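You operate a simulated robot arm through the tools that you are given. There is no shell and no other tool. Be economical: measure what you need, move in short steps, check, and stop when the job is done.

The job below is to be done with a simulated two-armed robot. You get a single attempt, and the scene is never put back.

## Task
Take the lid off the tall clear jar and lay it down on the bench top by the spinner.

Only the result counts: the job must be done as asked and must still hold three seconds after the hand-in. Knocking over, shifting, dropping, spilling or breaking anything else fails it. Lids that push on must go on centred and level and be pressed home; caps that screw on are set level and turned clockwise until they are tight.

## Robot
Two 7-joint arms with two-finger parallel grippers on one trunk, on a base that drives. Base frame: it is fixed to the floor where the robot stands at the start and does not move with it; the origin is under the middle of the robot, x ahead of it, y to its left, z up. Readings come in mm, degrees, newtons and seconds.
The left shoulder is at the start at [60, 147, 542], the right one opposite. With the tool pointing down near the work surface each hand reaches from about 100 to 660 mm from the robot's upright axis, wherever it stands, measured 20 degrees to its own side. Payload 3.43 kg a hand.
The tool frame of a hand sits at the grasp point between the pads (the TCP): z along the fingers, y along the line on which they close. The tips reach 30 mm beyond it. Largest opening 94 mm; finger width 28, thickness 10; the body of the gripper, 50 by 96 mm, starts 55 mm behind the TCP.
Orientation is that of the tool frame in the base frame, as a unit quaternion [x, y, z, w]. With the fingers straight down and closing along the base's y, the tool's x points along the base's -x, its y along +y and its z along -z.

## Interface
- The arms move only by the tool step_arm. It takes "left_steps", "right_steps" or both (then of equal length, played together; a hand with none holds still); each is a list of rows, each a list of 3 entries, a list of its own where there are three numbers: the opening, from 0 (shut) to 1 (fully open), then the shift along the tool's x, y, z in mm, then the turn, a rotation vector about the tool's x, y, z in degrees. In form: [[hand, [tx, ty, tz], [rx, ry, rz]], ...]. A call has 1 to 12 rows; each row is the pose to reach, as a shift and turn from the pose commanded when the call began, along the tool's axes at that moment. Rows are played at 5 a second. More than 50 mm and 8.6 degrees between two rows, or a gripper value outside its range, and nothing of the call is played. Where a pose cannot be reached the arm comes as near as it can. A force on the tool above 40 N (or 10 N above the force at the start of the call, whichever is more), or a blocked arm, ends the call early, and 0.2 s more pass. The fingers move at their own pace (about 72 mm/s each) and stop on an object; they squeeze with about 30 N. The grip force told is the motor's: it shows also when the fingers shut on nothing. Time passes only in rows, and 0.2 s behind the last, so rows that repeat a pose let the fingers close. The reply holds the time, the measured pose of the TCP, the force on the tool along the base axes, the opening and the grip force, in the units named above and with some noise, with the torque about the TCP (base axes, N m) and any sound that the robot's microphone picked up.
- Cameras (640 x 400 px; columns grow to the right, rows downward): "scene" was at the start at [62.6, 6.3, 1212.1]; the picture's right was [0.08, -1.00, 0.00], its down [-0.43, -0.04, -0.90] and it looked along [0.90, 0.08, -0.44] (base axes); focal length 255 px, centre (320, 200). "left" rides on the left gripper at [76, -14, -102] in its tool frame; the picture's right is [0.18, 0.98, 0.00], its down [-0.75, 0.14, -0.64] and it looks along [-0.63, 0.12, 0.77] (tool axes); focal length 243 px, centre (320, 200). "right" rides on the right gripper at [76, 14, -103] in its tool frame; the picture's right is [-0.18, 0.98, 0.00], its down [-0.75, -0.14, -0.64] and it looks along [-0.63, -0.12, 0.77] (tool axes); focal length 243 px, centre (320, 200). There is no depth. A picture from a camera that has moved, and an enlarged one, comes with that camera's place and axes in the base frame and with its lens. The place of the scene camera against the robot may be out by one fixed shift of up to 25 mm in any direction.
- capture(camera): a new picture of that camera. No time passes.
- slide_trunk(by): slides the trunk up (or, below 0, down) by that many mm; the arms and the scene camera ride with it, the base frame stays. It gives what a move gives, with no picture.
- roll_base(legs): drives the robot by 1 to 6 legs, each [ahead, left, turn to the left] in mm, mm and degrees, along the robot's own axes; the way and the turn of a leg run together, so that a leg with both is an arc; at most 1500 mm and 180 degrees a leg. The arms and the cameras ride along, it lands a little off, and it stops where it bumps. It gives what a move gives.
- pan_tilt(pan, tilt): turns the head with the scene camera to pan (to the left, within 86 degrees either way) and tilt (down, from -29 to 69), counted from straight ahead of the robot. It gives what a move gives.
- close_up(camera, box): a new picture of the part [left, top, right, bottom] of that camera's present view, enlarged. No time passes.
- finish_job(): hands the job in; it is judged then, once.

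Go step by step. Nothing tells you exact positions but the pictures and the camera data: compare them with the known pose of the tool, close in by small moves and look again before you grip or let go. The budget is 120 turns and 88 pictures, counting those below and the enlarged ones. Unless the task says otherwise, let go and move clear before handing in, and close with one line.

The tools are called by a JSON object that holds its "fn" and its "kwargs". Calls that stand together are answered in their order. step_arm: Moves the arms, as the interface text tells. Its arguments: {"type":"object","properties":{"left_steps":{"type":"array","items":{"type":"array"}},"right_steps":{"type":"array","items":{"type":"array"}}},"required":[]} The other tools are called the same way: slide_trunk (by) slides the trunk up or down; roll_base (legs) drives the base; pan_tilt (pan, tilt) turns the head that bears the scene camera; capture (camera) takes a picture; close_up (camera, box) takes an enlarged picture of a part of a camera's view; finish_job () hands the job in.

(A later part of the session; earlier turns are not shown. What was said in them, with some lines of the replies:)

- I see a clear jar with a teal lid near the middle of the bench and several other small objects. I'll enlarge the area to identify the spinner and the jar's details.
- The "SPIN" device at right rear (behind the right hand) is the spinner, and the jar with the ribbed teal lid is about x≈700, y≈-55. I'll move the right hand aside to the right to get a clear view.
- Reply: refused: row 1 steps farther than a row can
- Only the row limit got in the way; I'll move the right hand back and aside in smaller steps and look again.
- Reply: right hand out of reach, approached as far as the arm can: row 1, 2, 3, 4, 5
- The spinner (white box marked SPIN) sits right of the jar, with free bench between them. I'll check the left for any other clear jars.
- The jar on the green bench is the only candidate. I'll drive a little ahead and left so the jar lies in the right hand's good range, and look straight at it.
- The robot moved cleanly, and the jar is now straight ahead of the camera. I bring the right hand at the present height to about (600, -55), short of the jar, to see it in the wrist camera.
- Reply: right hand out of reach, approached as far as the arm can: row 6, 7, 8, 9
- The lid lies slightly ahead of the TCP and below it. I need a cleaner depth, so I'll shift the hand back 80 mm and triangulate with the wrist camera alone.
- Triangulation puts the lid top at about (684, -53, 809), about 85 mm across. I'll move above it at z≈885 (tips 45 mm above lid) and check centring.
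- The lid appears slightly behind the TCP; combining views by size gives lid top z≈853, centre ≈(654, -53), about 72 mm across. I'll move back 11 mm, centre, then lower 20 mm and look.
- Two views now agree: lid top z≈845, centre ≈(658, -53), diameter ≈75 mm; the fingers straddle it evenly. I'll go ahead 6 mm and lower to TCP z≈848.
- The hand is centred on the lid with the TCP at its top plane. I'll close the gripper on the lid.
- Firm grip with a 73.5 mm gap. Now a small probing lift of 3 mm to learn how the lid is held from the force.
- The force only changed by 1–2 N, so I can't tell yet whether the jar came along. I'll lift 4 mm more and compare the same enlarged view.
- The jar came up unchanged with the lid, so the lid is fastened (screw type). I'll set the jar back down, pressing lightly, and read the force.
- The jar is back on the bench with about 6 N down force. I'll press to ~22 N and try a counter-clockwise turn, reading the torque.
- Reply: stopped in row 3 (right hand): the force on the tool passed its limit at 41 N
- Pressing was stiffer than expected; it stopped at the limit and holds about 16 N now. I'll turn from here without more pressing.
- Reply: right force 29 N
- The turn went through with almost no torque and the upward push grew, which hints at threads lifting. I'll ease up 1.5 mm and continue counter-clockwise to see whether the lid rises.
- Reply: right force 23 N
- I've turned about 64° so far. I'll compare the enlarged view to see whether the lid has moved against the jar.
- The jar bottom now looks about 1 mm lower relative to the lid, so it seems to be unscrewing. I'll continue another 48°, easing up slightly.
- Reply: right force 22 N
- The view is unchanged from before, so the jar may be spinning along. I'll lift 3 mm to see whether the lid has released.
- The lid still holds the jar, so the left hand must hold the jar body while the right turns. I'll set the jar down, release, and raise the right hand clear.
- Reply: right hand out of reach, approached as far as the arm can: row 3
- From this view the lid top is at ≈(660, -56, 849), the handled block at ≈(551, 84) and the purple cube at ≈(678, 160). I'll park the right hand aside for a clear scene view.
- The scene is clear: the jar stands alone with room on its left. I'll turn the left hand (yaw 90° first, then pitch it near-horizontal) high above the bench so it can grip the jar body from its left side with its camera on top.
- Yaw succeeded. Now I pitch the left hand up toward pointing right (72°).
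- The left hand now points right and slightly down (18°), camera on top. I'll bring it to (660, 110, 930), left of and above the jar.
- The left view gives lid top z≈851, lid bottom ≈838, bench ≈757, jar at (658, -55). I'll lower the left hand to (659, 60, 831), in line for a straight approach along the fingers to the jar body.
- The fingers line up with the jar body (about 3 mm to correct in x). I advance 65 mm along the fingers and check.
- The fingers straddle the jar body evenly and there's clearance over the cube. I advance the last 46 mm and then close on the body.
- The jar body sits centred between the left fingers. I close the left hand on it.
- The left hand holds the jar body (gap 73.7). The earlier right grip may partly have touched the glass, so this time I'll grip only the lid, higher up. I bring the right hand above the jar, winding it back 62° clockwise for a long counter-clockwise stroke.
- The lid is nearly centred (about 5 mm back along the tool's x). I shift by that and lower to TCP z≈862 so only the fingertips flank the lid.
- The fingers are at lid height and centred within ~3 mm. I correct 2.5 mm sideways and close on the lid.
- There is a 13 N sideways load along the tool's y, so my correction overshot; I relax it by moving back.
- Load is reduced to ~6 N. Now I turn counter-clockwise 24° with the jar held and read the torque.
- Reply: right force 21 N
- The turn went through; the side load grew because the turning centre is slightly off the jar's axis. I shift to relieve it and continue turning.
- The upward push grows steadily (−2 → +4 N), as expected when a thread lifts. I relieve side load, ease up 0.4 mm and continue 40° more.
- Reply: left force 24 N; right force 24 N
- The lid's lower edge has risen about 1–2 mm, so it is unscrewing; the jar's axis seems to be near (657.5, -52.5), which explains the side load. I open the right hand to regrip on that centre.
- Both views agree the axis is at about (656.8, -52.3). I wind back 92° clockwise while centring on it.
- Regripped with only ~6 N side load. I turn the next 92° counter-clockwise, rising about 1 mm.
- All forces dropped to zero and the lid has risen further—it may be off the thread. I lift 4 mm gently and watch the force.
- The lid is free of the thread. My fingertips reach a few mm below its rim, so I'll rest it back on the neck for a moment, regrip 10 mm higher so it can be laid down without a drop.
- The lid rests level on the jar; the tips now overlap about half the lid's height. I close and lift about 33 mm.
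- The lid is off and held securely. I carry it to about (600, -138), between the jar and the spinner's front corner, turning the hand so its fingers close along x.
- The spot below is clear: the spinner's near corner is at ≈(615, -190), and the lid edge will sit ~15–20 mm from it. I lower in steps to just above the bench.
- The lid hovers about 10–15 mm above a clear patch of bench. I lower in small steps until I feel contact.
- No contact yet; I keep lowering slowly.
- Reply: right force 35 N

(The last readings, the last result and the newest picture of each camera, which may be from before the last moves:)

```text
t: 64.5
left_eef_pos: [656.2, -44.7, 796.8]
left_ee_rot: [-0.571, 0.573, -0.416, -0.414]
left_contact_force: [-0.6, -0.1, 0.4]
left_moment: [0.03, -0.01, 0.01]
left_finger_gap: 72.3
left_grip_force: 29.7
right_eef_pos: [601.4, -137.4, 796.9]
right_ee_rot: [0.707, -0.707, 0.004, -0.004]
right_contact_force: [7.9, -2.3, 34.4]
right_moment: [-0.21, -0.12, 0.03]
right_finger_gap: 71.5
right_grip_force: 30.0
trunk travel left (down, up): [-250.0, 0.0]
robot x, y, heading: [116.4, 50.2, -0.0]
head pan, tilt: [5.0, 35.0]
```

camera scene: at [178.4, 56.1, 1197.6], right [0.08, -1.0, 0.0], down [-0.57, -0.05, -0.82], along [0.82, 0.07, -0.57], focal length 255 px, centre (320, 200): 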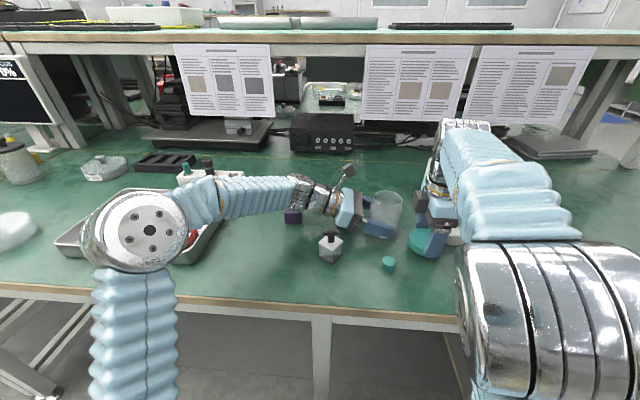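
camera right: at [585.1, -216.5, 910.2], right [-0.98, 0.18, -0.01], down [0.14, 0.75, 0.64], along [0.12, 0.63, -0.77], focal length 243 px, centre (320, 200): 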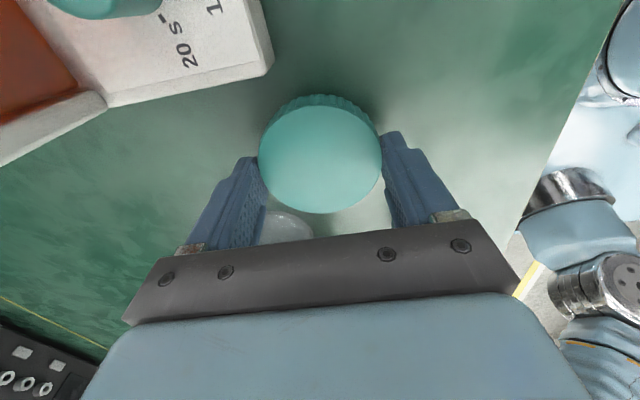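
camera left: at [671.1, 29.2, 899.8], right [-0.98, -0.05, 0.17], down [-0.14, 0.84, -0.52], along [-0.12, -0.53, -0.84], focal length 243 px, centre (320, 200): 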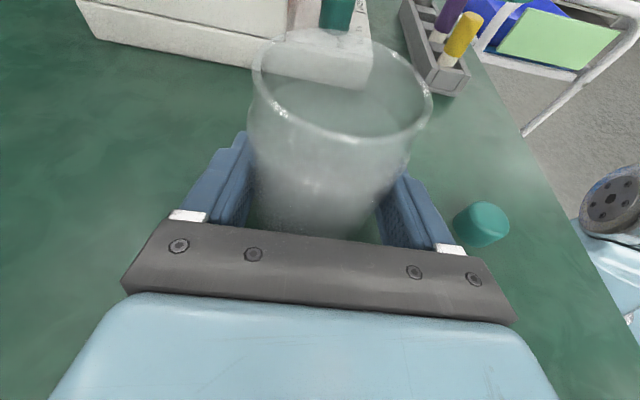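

The lid is on the bench (34 N at z≈797). I ease off the pressure, then open the fingers.

{"fn": "step_arm", "kwargs": {"right_steps": [[0.6, [0, 0, -1.5], [0, 0, 0]], [0.6, [0, 0, -2.3], [0, 0, 0]], [0.6, [0, 0, -2.3], [0, 0, 0]], [0.78, [0, 0, -2.3], [0, 0, 0]], [0.9, [0, 0, -2.3], [0, 0, 0]], [0.95, [0, 0, -2.3], [0, 0, 0]], [0.95, [0, 0, -2.3], [0, 0, 0]]]}}

{"fn": "capture", "kwargs": {"camera": "right"}}

```text
t: 66.1
left_eef_pos: [656.4, -45.4, 795.3]
left_ee_rot: [-0.571, 0.574, -0.415, -0.416]
left_contact_force: [-0.5, -0.6, 0.4]
left_moment: [0.0, 0.05, 0.05]
left_finger_gap: 72.6
left_grip_force: 29.9
right_eef_pos: [601.5, -137.4, 796.4]
right_ee_rot: [0.707, -0.707, 0.003, -0.003]
right_contact_force: [0.5, -0.8, -0.1]
right_moment: [0.02, 0.04, 0.02]
right_finger_gap: 89.2
right_grip_force: 0.0
trunk travel left (down, up): [-250.0, 0.0]
robot x, y, heading: [118.0, 52.2, -0.3]
head pan, tilt: [5.0, 35.0]
```

```text
26 pictures are left
camera right: at [586.0, -215.1, 898.7], right [-0.98, 0.18, -0.01], down [0.14, 0.75, 0.64], along [0.12, 0.63, -0.77], focal length 243 px, centre (320, 200)
```

right: 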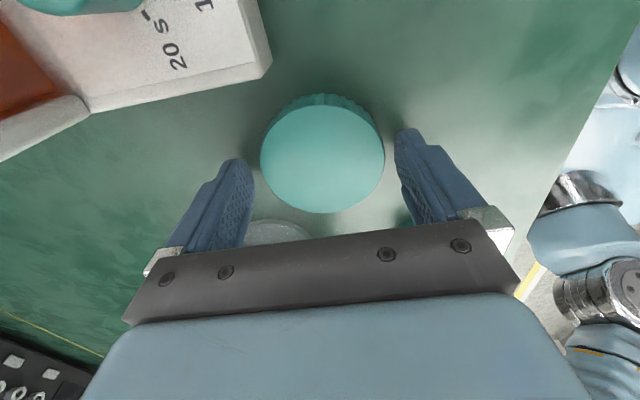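

The lid lies flat beside the spinner. I raise the right hand straight up, clear of it.

{"fn": "step_arm", "kwargs": {"right_steps": [[0.95, [0, 0, -15], [0, 0, 0]], [0.95, [0, 0, -40], [0, 0, 0]], [0.95, [0, 0, -80], [0, 0, 0]], [0.95, [0, 0, -115], [0, 0, 0]], [0.95, [0, 0, -115], [0, 0, 0]]]}}

{"fn": "step_arm", "kwargs": {"left_steps": [[0.85, [0, 0, 0], [0, 0, 0]], [0.95, [0, 0, 0], [0, 0, 0]], [1, [0, 0, 0], [0, 0, 0]], [1, [0, 0, 0], [0, 0, 0]]]}}

{"fn": "capture", "kwargs": {"camera": "left"}}

```text
t: 67.3
left_eef_pos: [656.3, -45.2, 794.8]
left_ee_rot: [-0.57, 0.574, -0.415, -0.416]
left_contact_force: [0.6, -0.3, -0.1]
left_moment: [0.02, -0.03, 0.01]
left_finger_gap: 72.2
left_grip_force: 30.0
right_eef_pos: [602.4, -137.4, 912.7]
right_ee_rot: [-0.707, 0.708, -0.003, 0.002]
right_contact_force: [0.3, -0.5, -0.2]
right_moment: [-0.01, 0.0, -0.05]
right_finger_gap: 89.1
right_grip_force: 0.0
trunk travel left (down, up): [-250.0, 0.0]
robot x, y, heading: [118.8, 49.1, -0.2]
head pan, tilt: [5.0, 35.0]
```

```text
t: 68.3
left_eef_pos: [657.1, -44.9, 796.3]
left_ee_rot: [-0.57, 0.574, -0.414, -0.416]
left_contact_force: [0.2, -0.6, -0.3]
left_moment: [-0.01, 0.03, -0.02]
left_finger_gap: 94.1
left_grip_force: 0.0
right_eef_pos: [601.8, -138.0, 913.5]
right_ee_rot: [0.707, -0.707, 0.002, -0.002]
right_contact_force: [-0.5, 0.5, 0.5]
right_moment: [-0.03, -0.03, -0.01]
right_finger_gap: 89.3
right_grip_force: 0.2
trunk travel left (down, up): [-250.0, 0.0]
robot x, y, heading: [121.6, 48.7, 0.1]
head pan, tilt: [5.0, 35.0]
```

```text
25 pictures are left
camera left: at [671.0, 29.2, 899.8], right [-0.98, -0.05, 0.17], down [-0.14, 0.84, -0.52], along [-0.12, -0.53, -0.84], focal length 243 px, centre (320, 200)
```

left: 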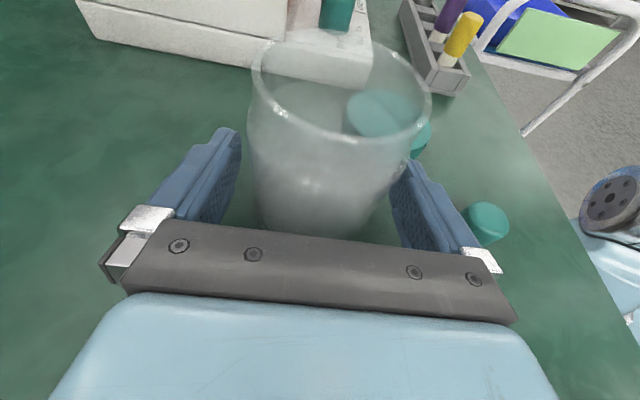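

The jar stands free between the open left fingers, and the lid is seen beyond it. I back the left hand out along the way it came.

{"fn": "step_arm", "kwargs": {"left_steps": [[1, [0, 0, -20], [0, 0, 0]], [1, [0, 0, -45], [0, 0, 0]], [1, [0, 0, -80], [0, 0, 0]], [1, [0, 0, -112], [0, 0, 0]], [1, [35, 0, -135], [0, 0, 0]], [1, [75, 0, -155], [0, 0, 0]], [1, [75, 0, -155], [0, 0, 0]]]}}

{"fn": "step_arm", "kwargs": {"right_steps": [[1, [30, 20, 0], [0, 0, 0]], [1, [60, 45, 0], [0, 0, 0]], [1, [90, 70, 0], [0, 0, 0]], [1, [120, 100, 0], [0, 0, 0]], [1, [120, 100, 0], [0, 0, 0]]]}}

{"fn": "capture", "kwargs": {"camera": "scene"}}

{"fn": "capture", "kwargs": {"camera": "left"}}

```text
t: 69.9
left_eef_pos: [660.4, 79.1, 913.9]
left_ee_rot: [-0.571, 0.573, -0.416, -0.415]
left_contact_force: [0.5, 0.9, -0.6]
left_moment: [0.0, 0.01, -0.02]
left_finger_gap: 94.0
left_grip_force: 0.0
right_eef_pos: [601.1, -138.4, 911.1]
right_ee_rot: [-0.707, 0.707, -0.002, 0.003]
right_contact_force: [-0.4, -0.5, -0.1]
right_moment: [0.01, 0.0, -0.05]
right_finger_gap: 89.2
right_grip_force: 0.1
trunk travel left (down, up): [-250.0, 0.0]
robot x, y, heading: [118.3, 50.2, -0.3]
head pan, tilt: [5.0, 35.0]
```

```text
t: 71.1
left_eef_pos: [659.3, 79.6, 914.5]
left_ee_rot: [-0.57, 0.574, -0.416, -0.416]
left_contact_force: [-0.5, -1.1, 0.7]
left_moment: [0.03, 0.02, 0.01]
left_finger_gap: 93.9
left_grip_force: 0.0
right_eef_pos: [501.2, -257.9, 910.1]
right_ee_rot: [-0.707, 0.708, -0.001, 0.001]
right_contact_force: [-0.3, 0.4, -0.2]
right_moment: [0.04, 0.01, -0.02]
right_finger_gap: 94.0
right_grip_force: 0.1
trunk travel left (down, up): [-250.0, 0.0]
robot x, y, heading: [120.0, 53.6, -0.5]
head pan, tilt: [5.0, 35.0]
```

```text
24 pictures are left
camera scene: at [178.2, 56.0, 1197.6], right [0.08, -1.0, 0.0], down [-0.57, -0.05, -0.82], along [0.82, 0.07, -0.57], focal length 255 px, centre (320, 200)
```

scene: 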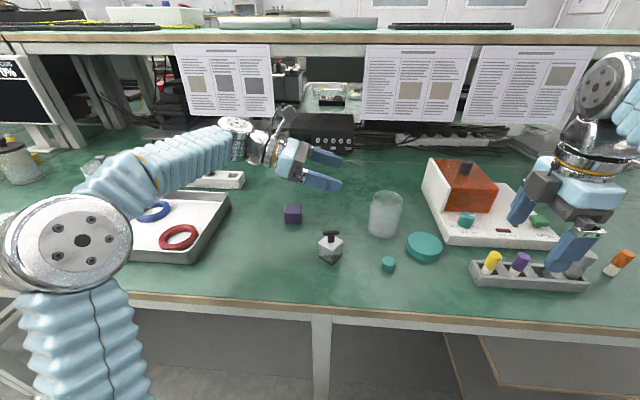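

```text
23 pictures are left
camera left: at [673.8, 153.3, 1019.1], right [-0.98, -0.05, 0.17], down [-0.14, 0.84, -0.52], along [-0.12, -0.53, -0.84], focal length 243 px, centre (320, 200)
```

left: 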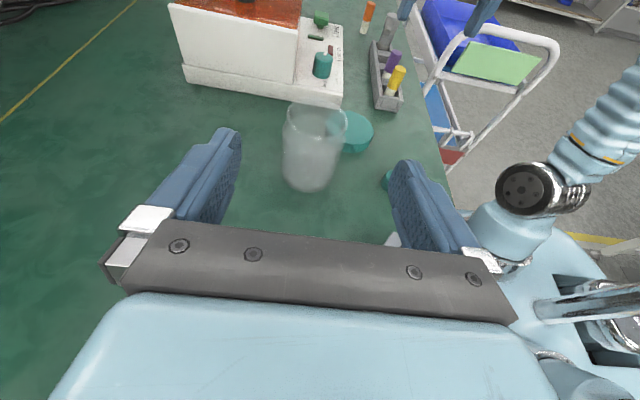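

The jar stands open and upright in its place, the lid lies flat on the bench right by the spinner, nothing else has moved, and both hands are clear, so I hand in.

{"fn": "finish_job", "kwargs": {}}

```text
The job is handed in.
```

The jar's lid is off and lies flat on the bench about 15–20 mm from the spinner; the jar stands upright and open where it was, and the last pictures show nothing else disturbed.
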